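You operate a simulated robot arm through the tools that you are given. There is no shell and no other tool. Be economical: measure what you need, move in short steps, check, and stop when the job is done.

Carry out the task below with a simulated robot arm. There is one attempt and no reset: what you move stays moved.

TASK
Take the yellow bung and leave it on the beige ply board.

It is judged by the outcome, as a careful person would: the job done as asked, and still so three seconds after it is handed in. It fails if anything else is knocked over, pushed out of place, dropped, spilled or broken.

THE ROBOT
A 7-joint arm with a two-finger parallel gripper, fixed in place. Base frame: the origin is at the foot of the arm, x ahead of it, y to its left, z up; the work surface is at about z = 0. Lengths are in m, angles in rad, forces in N, time in s.
With the tool pointing down near the work surface it reaches from about 0.24 to 0.62 m from the base axis. Its first joint turns from -1.152 to 1.152 rad. Payload 2.6 kg.
The TCP is the grasp point between the finger pads, 0.03 m short of the fingertips. In the tool frame z runs along the fingers and y along their closing line. The gripper opens to 0.094 m. The fingers are 0.028 m wide and 0.01 m thick; the gripper's body (0.05 by 0.096 m) begins 0.055 m behind the TCP.
Orientation is that of the tool frame in the base frame, as a unit quaternion [w, x, y, z]. With the fingers straight down and closing along the base's y, the tool's x points along the base's -x, its y along +y and its z along -z.

THE INTERFACE
- The arm moves only by the tool drive_tool. Its argument "targets" is a list of rows, each a list of 7 numbers: the gripper command, from -1 (shut) to 1 (fully open), values between in proportion, then the shift along the tool's x, y, z in m, then the turn, a rotation vector about the tool's x, y, z in rad. In form: [[gripper, x, y, z, rx, ry, rz], ...]. A call has 1 to 10 rows; each row shifts and turns the commanded pose from where the row before left it, along the tool's axes as they then stand. A row lasts 0.2 s, in which the tool goes at most 0.05 m and 0.15 rad; a call with a longer step from one row to the next is refused whole, and so is a gripper value outside its range. A pose out of reach is approached as far as the arm can. The call stops where the force on the tool passes 40 N (or 10 N more than at its start, if that is more) or the arm is blocked; 0.2 s more then pass. The fingers move at their own pace (about 0.072 m/s each) and stop on an object; they squeeze with about 33 N. The grip force told is the motor's: it shows also when the fingers shut on nothing. Time passes only in rows, and 0.2 s behind the last, so rows that do not move let the fingers close. The reply holds the time, the measured pose of the TCP, the force on the tool along the base axes, the opening and the grip force, in the units named above and with some noise.
- Cameras (640 x 400 px; columns grow to the right, rows downward): "scene" is fixed at [0.0416, 0.4357, 0.5634]; the picture's right is [-0.72, -0.70, 0.00], its down [-0.40, 0.41, -0.82] and it looks along [0.57, -0.59, -0.57] (base axes); focal length 348 px, centre (320, 200). "wrist" rides on the gripper at [-0.037, 0, -0.058] in the tool frame; the picture's right is [0.00, -1.00, 0.00], its down [0.97, 0.00, -0.24] and it looks along [0.24, 0.00, 0.97] (tool axes); focal length 218 px, centre (320, 200). There is no depth. A picture from a camera that has moved, and an enlarged one, comes with that camera's place and axes in the base frame and with its lens.
- camera(camera): a new picture of that camera. It takes no simulated time.
- inspect(camera, box): a new picture of the part [left, top, right, bottom] of that camera's present view, enlarged. It takes no simulated time.
- sign_off(): hands the job in; it is judged then, once.

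Go step by step. Nothing tells you positions but the pictures and the camera data: compare them with the known pose of the tool, close in by small moves and look again before you grip or let go. The budget is 90 turns and 46 pictures, counting those below and the enlarged ones. Unless the task says otherwise, let go and move clear before handing in, and close with one line.

The tools are called after ">>>" by a JSON object that holds its "op" and its "data". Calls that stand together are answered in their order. drive_tool: Moves the arm, as the interface text tells. Its arguments: {"type":"object","properties":{"targets":{"type":"array","items":{"type":"array","items":{"type":"number"}}}},"required":["targets"]} The other tools are called the same way: camera (camera) takes a picture; inspect (camera, box) takes an enlarged picture of a part of a camera's view; sign_off () hands the job in.

At the start:

```text
t: 0.0
eef_pos: [0.3946, -0.1039, 0.2844]
orientation: [0.0, 0.0, 1.0, 0.0]
wrist_force: [-1.3, -0.2, 0.5]
grip_width: 0.0941
gripper_force: 0.2
```

scene: 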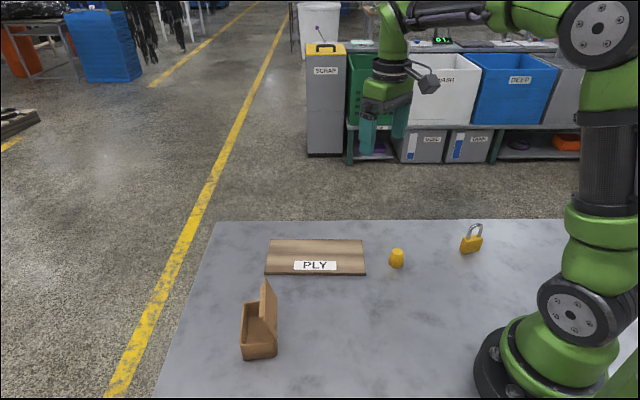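
wrist: 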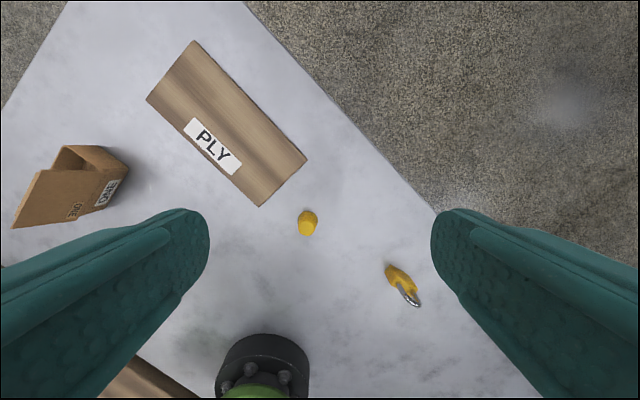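

The yellow bung appears to be at about (0.311, -0.086), and the board is centred near (0.455, 0.03). I'll move above the bung with the fingers part open and look again.

>>> {"op": "drive_tool", "data": {"targets": [[0.5, 0.04, 0.009, 0.02, 0, 0, 0], [0.5, 0.043, 0.009, 0.02, 0, 0, 0], [0.5, 0, 0, 0.045, 0, 0, 0], [0.5, 0, 0, 0.045, 0, 0, 0], [0.5, 0, 0, 0, 0, 0, 0]]}}

>>> {"op": "camera", "data": {"camera": "wrist"}}

>>> {"op": "inspect", "data": {"camera": "scene", "box": [240, 200, 500, 362]}}

```text
t: 1.2
eef_pos: [0.3117, -0.0877, 0.1557]
orientation: [0.0, 0.0, 1.0, 0.0]
wrist_force: [-0.1, 1.2, -0.7]
grip_width: 0.0703
gripper_force: 0.0
```

```text
43 pictures are left
camera wrist: at [0.3477, -0.0876, 0.2135], right [0.0, -1.0, 0.0], down [-0.97, 0.0, 0.24], along [-0.24, 0.0, -0.97], focal length 218 px, centre (320, 200)
```

wrist: 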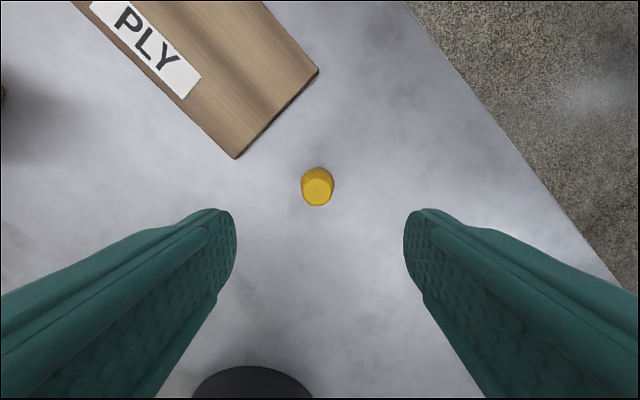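

```text
2.46 times, centred on (370, 281) of scene
camera zoom: at [0.0416, 0.4357, 0.5634], right [-0.72, -0.7, 0.0], down [-0.4, 0.41, -0.82], along [0.57, -0.59, -0.57], focal length 858 px, centre (197, 1)
```

zoom: 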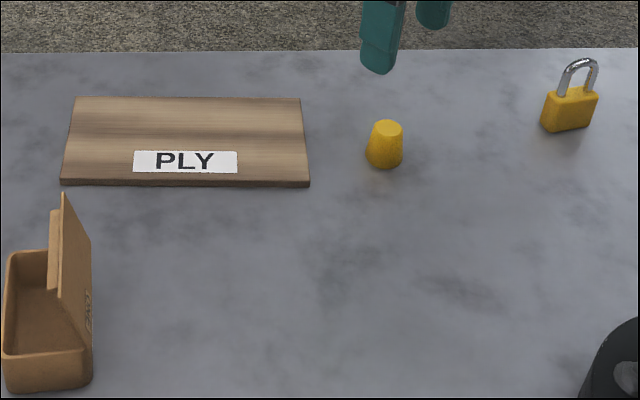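

The bung is a cone, wider at the bottom, at about (0.313, -0.085), around 0.03 m tall. The fingers straddle it and clear the board, so I'll descend to near the table.

>>> {"op": "drive_tool", "data": {"targets": [[0.5, -0.002, 0.002, 0.04, 0, 0, 0], [0.5, 0, 0, 0.04, 0, 0, 0], [0.5, 0, 0, 0.025, 0, 0, 0], [0.5, 0, 0, 0.015, 0, 0, 0], [0.5, 0, 0, 0, 0, 0, 0]]}}

>>> {"op": "camera", "data": {"camera": "wrist"}}

>>> {"op": "inspect", "data": {"camera": "scene", "box": [320, 180, 480, 280]}}

```text
t: 2.4
eef_pos: [0.3129, -0.0847, 0.034]
orientation: [0.0, 0.001, 1.0, -0.001]
wrist_force: [-0.4, 0.8, 1.0]
grip_width: 0.0703
gripper_force: 0.0
```

```text
41 pictures are left
camera wrist: at [0.3496, -0.0851, 0.0929], right [0.0, -1.0, 0.0], down [-0.97, 0.0, 0.24], along [-0.24, 0.0, -0.97], focal length 218 px, centre (320, 200)
```

wrist: 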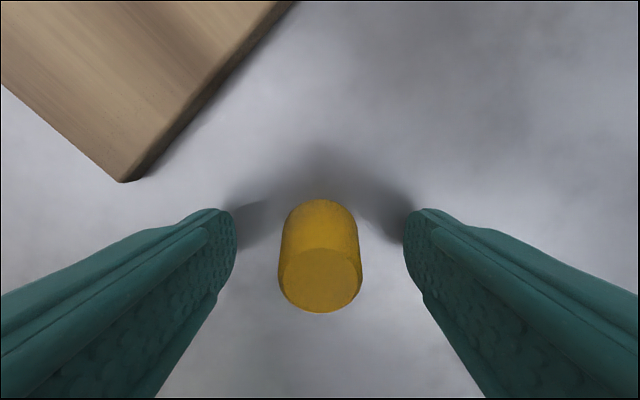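

```text
4.00 times, centred on (400, 230) of scene
camera zoom: at [0.0416, 0.4357, 0.5634], right [-0.72, -0.7, 0.0], down [-0.4, 0.41, -0.82], along [0.57, -0.59, -0.57], focal length 1394 px, centre (0, 80)
```

zoom: 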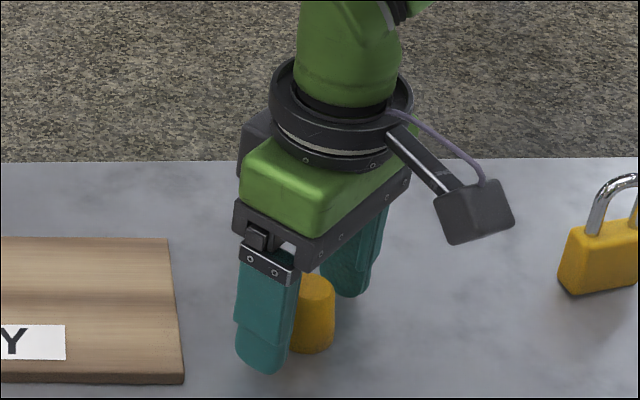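

The bung sits centred between the fingers, with nothing else close. I'll shift 2 mm and close.

>>> {"op": "drive_tool", "data": {"targets": [[0.5, 0.002, 0, 0, 0, 0, 0], [-1, 0, 0, 0, 0, 0, 0], [-1, 0, 0, 0, 0, 0, 0], [-1, 0, 0, 0, 0, 0, 0], [-1, 0, 0, 0, 0, 0, 0]]}}

>>> {"op": "camera", "data": {"camera": "wrist"}}

```text
t: 3.6
eef_pos: [0.3117, -0.0853, 0.0343]
orientation: [-0.001, 0.0, 1.0, 0.0]
wrist_force: [-0.5, -0.3, 0.3]
grip_width: 0.0309
gripper_force: 32.9
```

```text
39 pictures are left
camera wrist: at [0.3478, -0.0854, 0.0935], right [0.0, -1.0, 0.0], down [-0.97, 0.0, 0.24], along [-0.24, 0.0, -0.97], focal length 218 px, centre (320, 200)
```

wrist: 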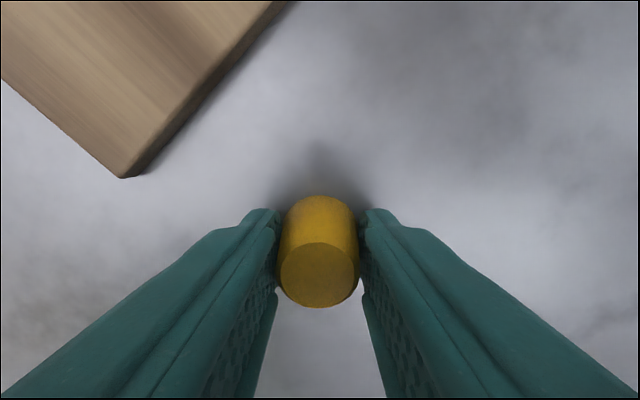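

The grip is at 31 mm, which matches the bung's base. I'll lift gently and check the hold.

>>> {"op": "drive_tool", "data": {"targets": [[-1, 0, 0, -0.01, 0, 0, 0], [-1, 0, 0, -0.02, 0, 0, 0], [-1, 0, 0, -0.03, 0, 0, 0], [-1, 0, 0, -0.03, 0, 0, 0], [-1, 0, 0, 0, 0, 0, 0]]}}

>>> {"op": "camera", "data": {"camera": "wrist"}}

>>> {"op": "inspect", "data": {"camera": "scene", "box": [320, 160, 480, 260]}}

```text
t: 4.8
eef_pos: [0.3108, -0.0847, 0.1241]
orientation: [0.0, 0.0, 1.0, 0.001]
wrist_force: [-0.4, 0.1, 0.1]
grip_width: 0.0
gripper_force: 32.6
```

```text
38 pictures are left
camera wrist: at [0.347, -0.085, 0.1827], right [0.0, -1.0, 0.0], down [-0.97, 0.0, 0.24], along [-0.24, 0.0, -0.97], focal length 218 px, centre (320, 200)
```

wrist: 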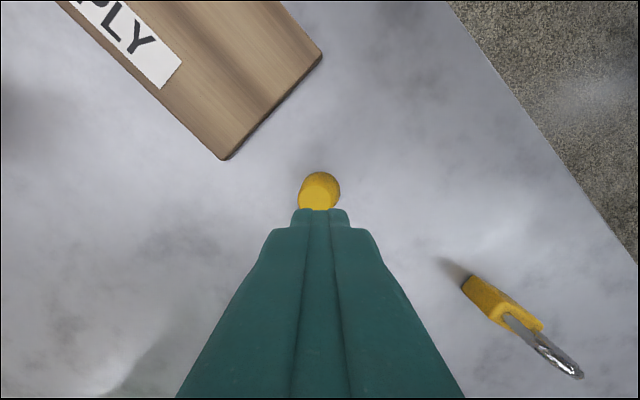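

```text
4.00 times, centred on (400, 210) of scene
camera zoom: at [0.0416, 0.4357, 0.5634], right [-0.72, -0.7, 0.0], down [-0.4, 0.41, -0.82], along [0.57, -0.59, -0.57], focal length 1394 px, centre (0, 160)
```

zoom: 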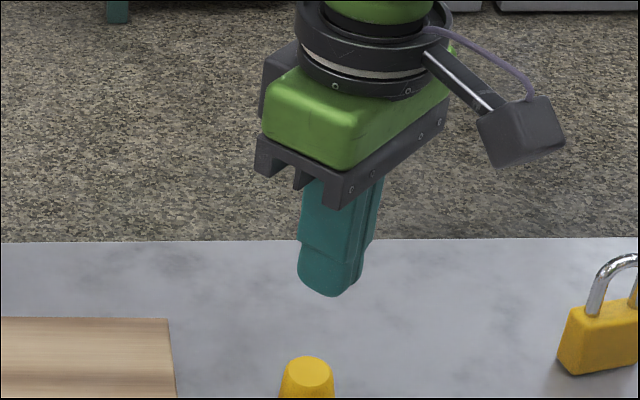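

The bung slipped out: the fingers closed above its rim, on the slope. It's still upright in the same place, so I'll regrip lower with the fingertips right at the table surface.

>>> {"op": "drive_tool", "data": {"targets": [[0.5, 0, 0, 0, 0, 0, 0], [0.5, 0, 0, 0, 0, 0, 0], [0.5, 0, 0, 0, 0, 0, 0], [0.5, 0, 0, 0.045, 0, 0, 0], [0.5, 0, 0, 0.035, 0, 0, 0], [0.5, 0, 0, 0.01, 0, 0, 0], [0.5, 0, 0, 0.0015, 0, 0, 0], [0.5, 0, 0, 0.0015, 0, 0, 0], [0.5, 0, 0, 0, 0, 0, 0]]}}

>>> {"op": "camera", "data": {"camera": "wrist"}}

>>> {"op": "inspect", "data": {"camera": "scene", "box": [360, 230, 424, 270]}}

```text
t: 6.8
eef_pos: [0.3122, -0.0852, 0.0321]
orientation: [0.0, 0.001, 1.0, 0.0]
wrist_force: [-0.2, -0.2, 1.3]
grip_width: 0.0706
gripper_force: 0.0
```

```text
36 pictures are left
camera wrist: at [0.3481, -0.0854, 0.0898], right [0.0, -1.0, 0.0], down [-0.97, 0.0, 0.24], along [-0.24, 0.0, -0.97], focal length 218 px, centre (320, 200)
```

wrist: 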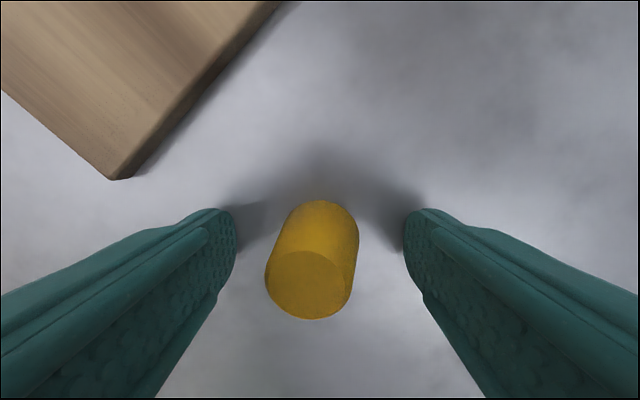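

```text
10.00 times, centred on (392, 250) of scene
camera zoom: at [0.0416, 0.4357, 0.5634], right [-0.72, -0.7, 0.0], down [-0.4, 0.41, -0.82], along [0.57, -0.59, -0.57], focal length 3485 px, centre (-400, -300)
```

zoom: 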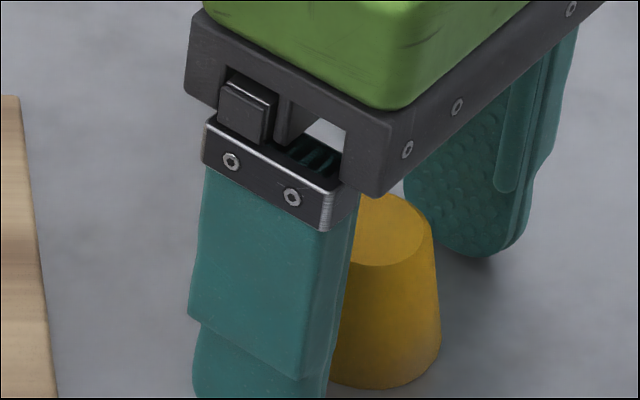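

The bung sits between the fingers, leaning or shifted slightly to the left. I'll go 1.5 mm lower so the pad tips meet its widest part, then close.

>>> {"op": "drive_tool", "data": {"targets": [[0.5, 0, 0.001, 0.0015, 0, 0, 0], [0.5, 0, 0, 0, 0, 0, 0], [-1, 0, 0, 0, 0, 0, 0], [-1, 0, 0, 0, 0, 0, 0], [-1, 0, 0, 0, 0, 0, 0], [-1, 0, 0, 0, 0, 0, 0]]}}

>>> {"op": "camera", "data": {"camera": "wrist"}}

```text
t: 8.2
eef_pos: [0.3117, -0.0838, 0.0306]
orientation: [0.0, 0.0, 1.0, -0.001]
wrist_force: [0.6, 0.2, 0.5]
grip_width: 0.0315
gripper_force: 32.6
```

```text
34 pictures are left
camera wrist: at [0.3481, -0.0845, 0.0886], right [0.0, -1.0, 0.0], down [-0.97, 0.0, 0.24], along [-0.24, 0.0, -0.97], focal length 218 px, centre (320, 200)
```

wrist: 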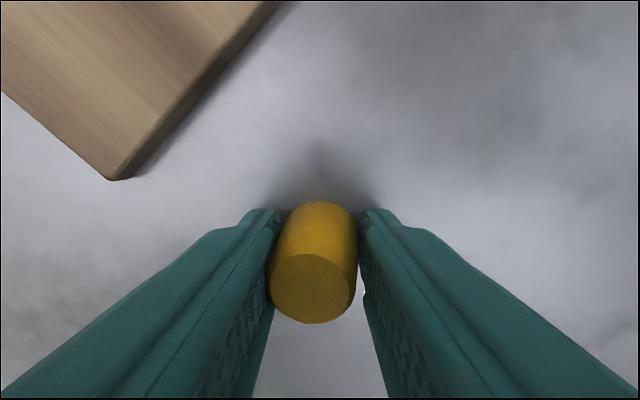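

Closed at 31.5 mm, a touch wider than before. I'll raise it only a few millimetres, slowly, and watch the width.

>>> {"op": "drive_tool", "data": {"targets": [[-1, 0, 0, -0.002, 0, 0, 0], [-1, 0, 0, -0.002, 0, 0, 0], [-1, 0, 0, -0.002, 0, 0, 0], [-1, 0, 0, 0, 0, 0, 0]]}}

>>> {"op": "camera", "data": {"camera": "wrist"}}

```text
t: 9.2
eef_pos: [0.311, -0.0832, 0.0361]
orientation: [-0.001, 0.0, 1.0, 0.0]
wrist_force: [-0.9, -0.7, -0.1]
grip_width: 0.0316
gripper_force: 32.7
```

```text
33 pictures are left
camera wrist: at [0.348, -0.0839, 0.0947], right [0.0, -1.0, 0.0], down [-0.97, 0.0, 0.24], along [-0.24, 0.0, -0.97], focal length 218 px, centre (320, 200)
```

wrist: 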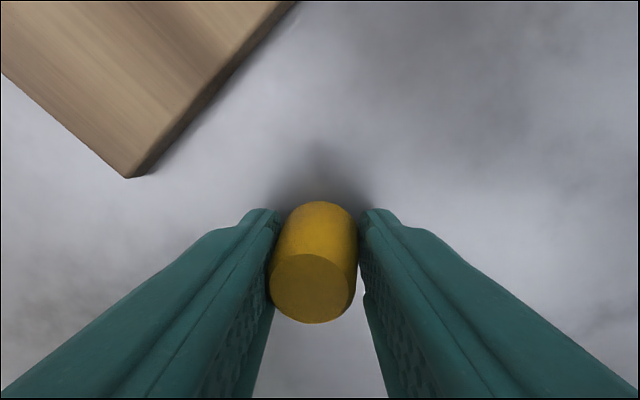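

The bung stays fixed relative to the fingers, so it's held this time. I'll keep lifting slowly.

>>> {"op": "drive_tool", "data": {"targets": [[-1, 0, 0, -0.003, 0, 0, 0], [-1, 0, 0, -0.004, 0, 0, 0], [-1, 0, 0, -0.005, 0, 0, 0], [-1, 0, 0, -0.005, 0, 0, 0], [-1, 0, 0, -0.006, 0, 0, 0], [-1, 0, 0, -0.006, 0, 0, 0], [-1, 0, 0, -0.005, 0, 0, 0], [-1, 0, 0, -0.003, 0, 0, 0], [-1, 0, 0, 0, 0, 0, 0]]}}

>>> {"op": "camera", "data": {"camera": "wrist"}}

>>> {"op": "inspect", "data": {"camera": "scene", "box": [240, 180, 432, 300]}}

```text
t: 11.2
eef_pos: [0.3112, -0.0836, 0.074]
orientation: [0.0, 0.0, 1.0, 0.0]
wrist_force: [-0.6, 1.0, -0.7]
grip_width: 0.0315
gripper_force: 33.3
```

```text
32 pictures are left
camera wrist: at [0.348, -0.0839, 0.1322], right [0.0, -1.0, 0.0], down [-0.97, 0.0, 0.24], along [-0.24, 0.0, -0.97], focal length 218 px, centre (320, 200)
```

wrist: 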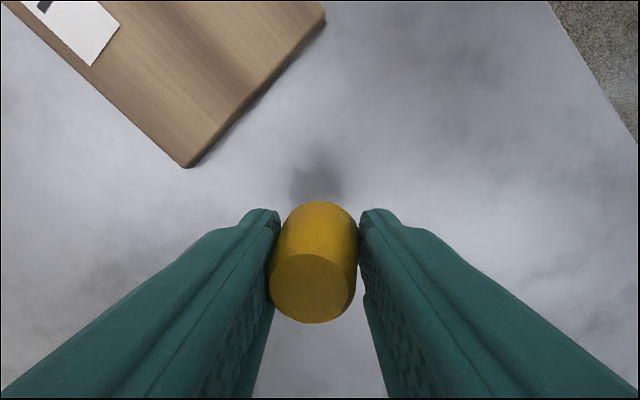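

```text
3.33 times, centred on (336, 240) of scene
camera zoom: at [0.0416, 0.4357, 0.5634], right [-0.72, -0.7, 0.0], down [-0.4, 0.41, -0.82], along [0.57, -0.59, -0.57], focal length 1162 px, centre (267, 67)
```

zoom: 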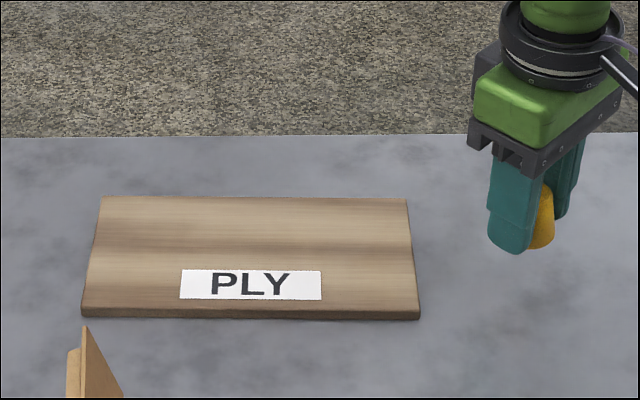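

The hold is firm and the bung's underside is about 4 cm up, clear of the board. I'll carry it slowly to (0.42, 0.007), well inside the board.

>>> {"op": "drive_tool", "data": {"targets": [[-1, -0.006, 0.005, 0, 0, 0, 0], [-1, -0.012, 0.01, 0, 0, 0, 0], [-1, -0.014, 0.012, 0, 0, 0, 0], [-1, -0.015, 0.013, 0, 0, 0, 0], [-1, -0.015, 0.013, 0, 0, 0, 0], [-1, -0.015, 0.012, 0, 0, 0, 0], [-1, -0.014, 0.011, 0, 0, 0, 0], [-1, -0.012, 0.01, 0, 0, 0, 0], [-1, -0.006, 0.005, 0, 0, 0, 0], [-1, 0, 0, 0, 0, 0, 0]]}}

>>> {"op": "camera", "data": {"camera": "wrist"}}

>>> {"op": "inspect", "data": {"camera": "scene", "box": [240, 180, 432, 300]}}

```text
t: 13.4
eef_pos: [0.4195, 0.0092, 0.0723]
orientation: [0.0, 0.0, 1.0, 0.0]
wrist_force: [-1.2, -0.1, -1.2]
grip_width: 0.0315
gripper_force: 33.1
```

```text
30 pictures are left
camera wrist: at [0.4565, 0.0077, 0.1312], right [0.0, -1.0, 0.0], down [-0.97, 0.0, 0.24], along [-0.24, 0.0, -0.97], focal length 218 px, centre (320, 200)
```

wrist: 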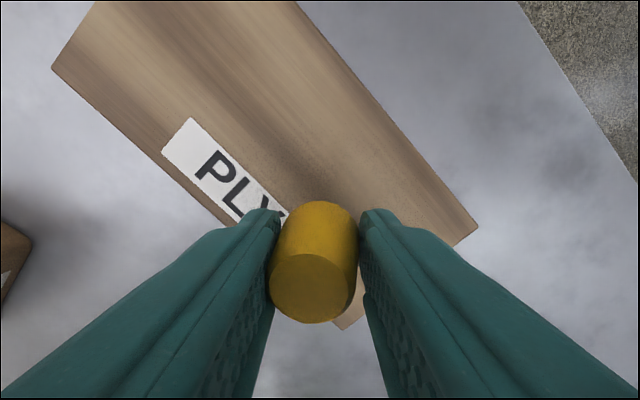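

```text
3.33 times, centred on (336, 240) of scene
camera zoom: at [0.0416, 0.4357, 0.5634], right [-0.72, -0.7, 0.0], down [-0.4, 0.41, -0.82], along [0.57, -0.59, -0.57], focal length 1162 px, centre (267, 67)
```

zoom: 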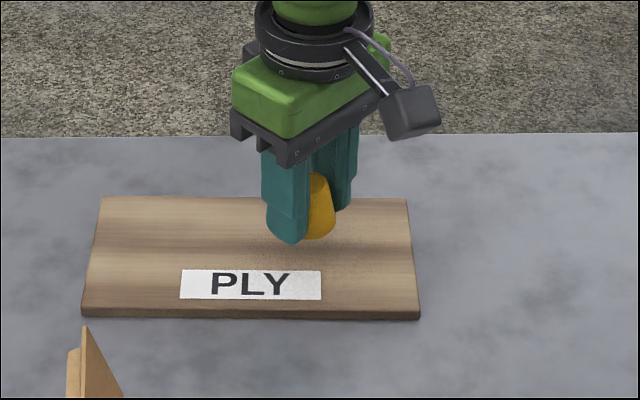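

The bung is over the board, inset from every edge. I'll lower it most of the way, then feel for contact.

>>> {"op": "drive_tool", "data": {"targets": [[-1, 0, 0, 0.006, 0, 0, 0], [-1, 0, 0, 0.008, 0, 0, 0], [-1, 0, 0, 0.007, 0, 0, 0], [-1, 0, 0, 0.004, 0, 0, 0], [-1, 0, 0, 0.002, 0, 0, 0], [-1, 0, 0, 0, 0, 0, 0]]}}

>>> {"op": "inspect", "data": {"camera": "scene", "box": [300, 220, 380, 270]}}

```text
t: 14.8
eef_pos: [0.4205, 0.0065, 0.0481]
orientation: [0.0, 0.0, 1.0, 0.0]
wrist_force: [-0.2, -0.4, 0.1]
grip_width: 0.0318
gripper_force: 32.5
```

```text
8.00 times, centred on (340, 245) of scene
camera zoom: at [0.0416, 0.4357, 0.5634], right [-0.72, -0.7, 0.0], down [-0.4, 0.41, -0.82], along [0.57, -0.59, -0.57], focal length 2788 px, centre (160, -160)
```

zoom: 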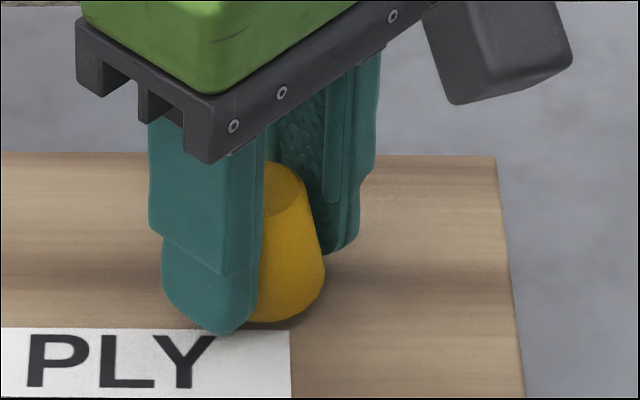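

The bung is close to the board with no contact yet. I'll lower by millimetres.

>>> {"op": "drive_tool", "data": {"targets": [[-1, 0, 0, 0.0015, 0, 0, 0], [-1, 0, 0, 0.0015, 0, 0, 0], [-1, 0, 0, 0, 0, 0, 0]]}}

```text
t: 15.6
eef_pos: [0.4209, 0.0075, 0.0434]
orientation: [0.0, 0.0, 1.0, 0.0]
wrist_force: [0.3, 0.2, -0.3]
grip_width: 0.0317
gripper_force: 32.9
```

No contact force yet, so I'll go a little lower.

>>> {"op": "drive_tool", "data": {"targets": [[-1, 0, 0, 0.001, 0, 0, 0], [-1, 0, 0, 0.001, 0, 0, 0], [-1, 0, 0, 0, 0, 0, 0]]}}

>>> {"op": "inspect", "data": {"camera": "scene", "box": [300, 220, 380, 270]}}

```text
t: 16.4
eef_pos: [0.42, 0.0085, 0.0423]
orientation: [0.0, 0.0, 1.0, 0.0]
wrist_force: [0.0, -0.9, -0.4]
grip_width: 0.0317
gripper_force: 33.1
```

```text
8.00 times, centred on (340, 245) of scene
camera zoom: at [0.0416, 0.4357, 0.5634], right [-0.72, -0.7, 0.0], down [-0.4, 0.41, -0.82], along [0.57, -0.59, -0.57], focal length 2788 px, centre (160, -160)
```

zoom: 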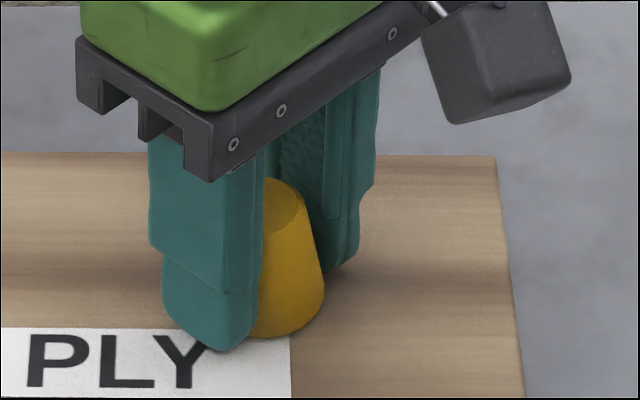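

Still no contact. I'll continue in 1 mm steps.

>>> {"op": "drive_tool", "data": {"targets": [[-1, 0, 0, 0.001, 0, 0, 0], [-1, 0, 0, 0.001, 0, 0, 0], [-1, 0, 0, 0, 0, 0, 0]]}}

```text
t: 17.2
eef_pos: [0.4191, 0.008, 0.0401]
orientation: [0.0, 0.0, 1.0, 0.0]
wrist_force: [-7.2, 1.1, 15.0]
grip_width: 0.032
gripper_force: 33.0
```

The bung has touched the board (15 N). I'll ease up 1 mm, then open the fingers part way.

>>> {"op": "drive_tool", "data": {"targets": [[-1, 0, 0, -0.001, 0, 0, 0], [-0.2, 0, 0, 0, 0, 0, 0], [0.1, 0, 0, 0, 0, 0, 0], [0.3, 0, 0, 0, 0, 0, 0], [0.4, 0, 0, 0, 0, 0, 0], [0.4, 0, 0, 0, 0, 0, 0]]}}

>>> {"op": "camera", "data": {"camera": "wrist"}}

>>> {"op": "inspect", "data": {"camera": "scene", "box": [300, 220, 380, 270]}}

```text
t: 18.6
eef_pos: [0.4187, 0.0081, 0.0395]
orientation: [0.0, -0.001, 1.0, 0.0]
wrist_force: [0.5, -0.7, 1.1]
grip_width: 0.066
gripper_force: 0.2
```

```text
26 pictures are left
camera wrist: at [0.4563, 0.0071, 0.0983], right [0.0, -1.0, 0.0], down [-0.97, 0.0, 0.24], along [-0.24, 0.0, -0.97], focal length 218 px, centre (320, 200)
```

wrist: 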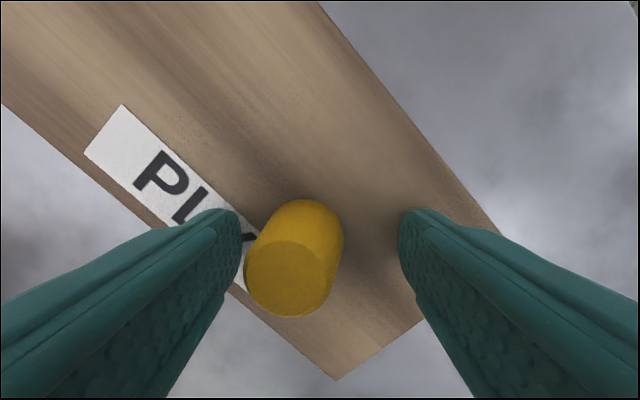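

```text
8.00 times, centred on (340, 245) of scene
camera zoom: at [0.0416, 0.4357, 0.5634], right [-0.72, -0.7, 0.0], down [-0.4, 0.41, -0.82], along [0.57, -0.59, -0.57], focal length 2788 px, centre (160, -160)
```

zoom: 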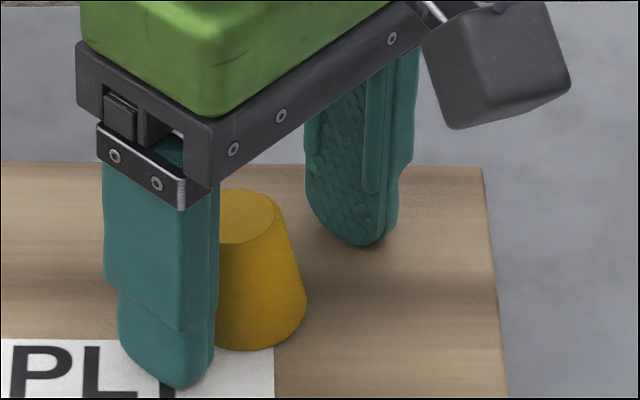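

The bung stands free on the board. The board slid a few millimetres on contact, so I'll first raise the tips slightly, centre the fingers around the bung, and then withdraw straight up.

>>> {"op": "drive_tool", "data": {"targets": [[0.4, 0, 0, -0.003, 0, 0, 0], [0.4, 0, 0.004, -0.001, 0, 0, 0], [0.4, 0, 0.003, 0, 0, 0, 0], [0.6, 0, 0, 0, 0, 0, 0], [0.6, 0, 0, 0, 0, 0, 0]]}}

>>> {"op": "camera", "data": {"camera": "wrist"}}

```text
t: 19.8
eef_pos: [0.4206, 0.0137, 0.0447]
orientation: [0.0, 0.0, 1.0, 0.001]
wrist_force: [-0.1, -0.8, -1.5]
grip_width: 0.0754
gripper_force: 0.1
```

```text
24 pictures are left
camera wrist: at [0.4567, 0.0132, 0.103], right [0.0, -1.0, 0.0], down [-0.97, 0.0, 0.24], along [-0.24, 0.0, -0.97], focal length 218 px, centre (320, 200)
```

wrist: 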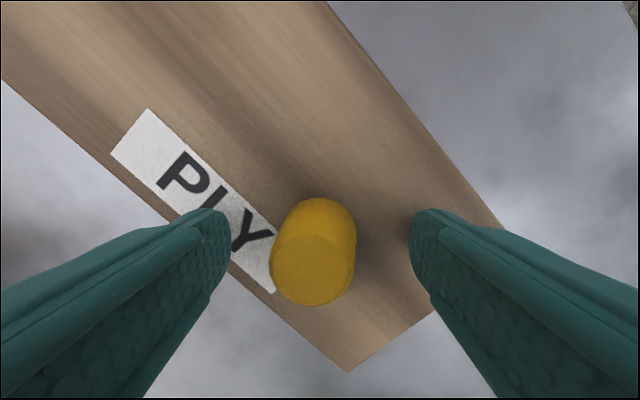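

The bung stands upright between the fingers with clear gaps on both sides. I'll withdraw straight up.

>>> {"op": "drive_tool", "data": {"targets": [[0.6, 0, 0, -0.01, 0, 0, 0], [0.6, 0, 0, -0.03, 0, 0, 0], [0.6, 0, 0, -0.04, 0, 0, 0], [0.6, 0, 0, -0.045, 0, 0, 0], [0.6, 0, 0, -0.045, 0, 0, 0], [0.6, 0, 0, 0, 0, 0, 0]]}}

>>> {"op": "camera", "data": {"camera": "scene"}}

>>> {"op": "inspect", "data": {"camera": "scene", "box": [240, 180, 432, 300]}}

```text
t: 21.2
eef_pos: [0.4201, 0.0133, 0.2146]
orientation: [0.0, 0.0, 1.0, 0.0]
wrist_force: [-0.6, 0.4, 0.2]
grip_width: 0.0751
gripper_force: 0.1
```

```text
23 pictures are left
```

scene: 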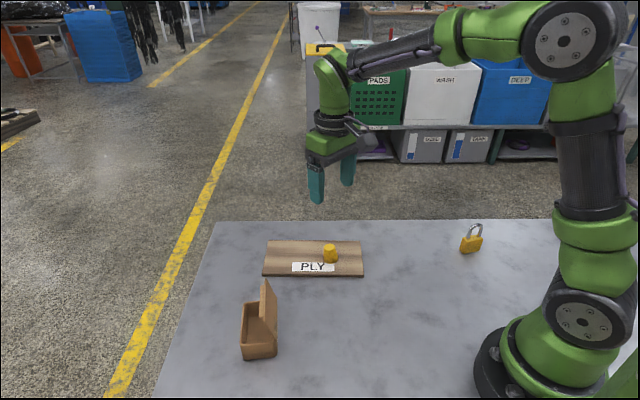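

```text
3.33 times, centred on (336, 240) of scene
camera zoom: at [0.0416, 0.4357, 0.5634], right [-0.72, -0.7, 0.0], down [-0.4, 0.41, -0.82], along [0.57, -0.59, -0.57], focal length 1162 px, centre (267, 67)
```

zoom: 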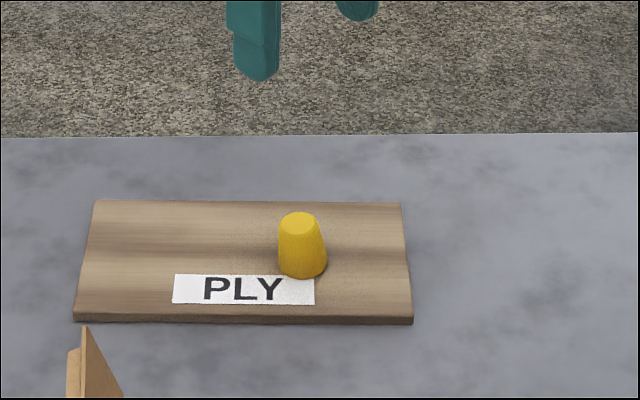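

The bung stands upright on the board and the gripper is clear. The box and padlock are where they were, but the board slid about 4 mm when the bung touched down. I'll leave that, since nudging it back risks more, and hand in.

>>> {"op": "sign_off", "data": {}}

```text
The job is handed in.
```

The yellow bung is standing on the beige ply board and the job is handed in; the board slid about 4 mm during placement, and nothing else was disturbed.
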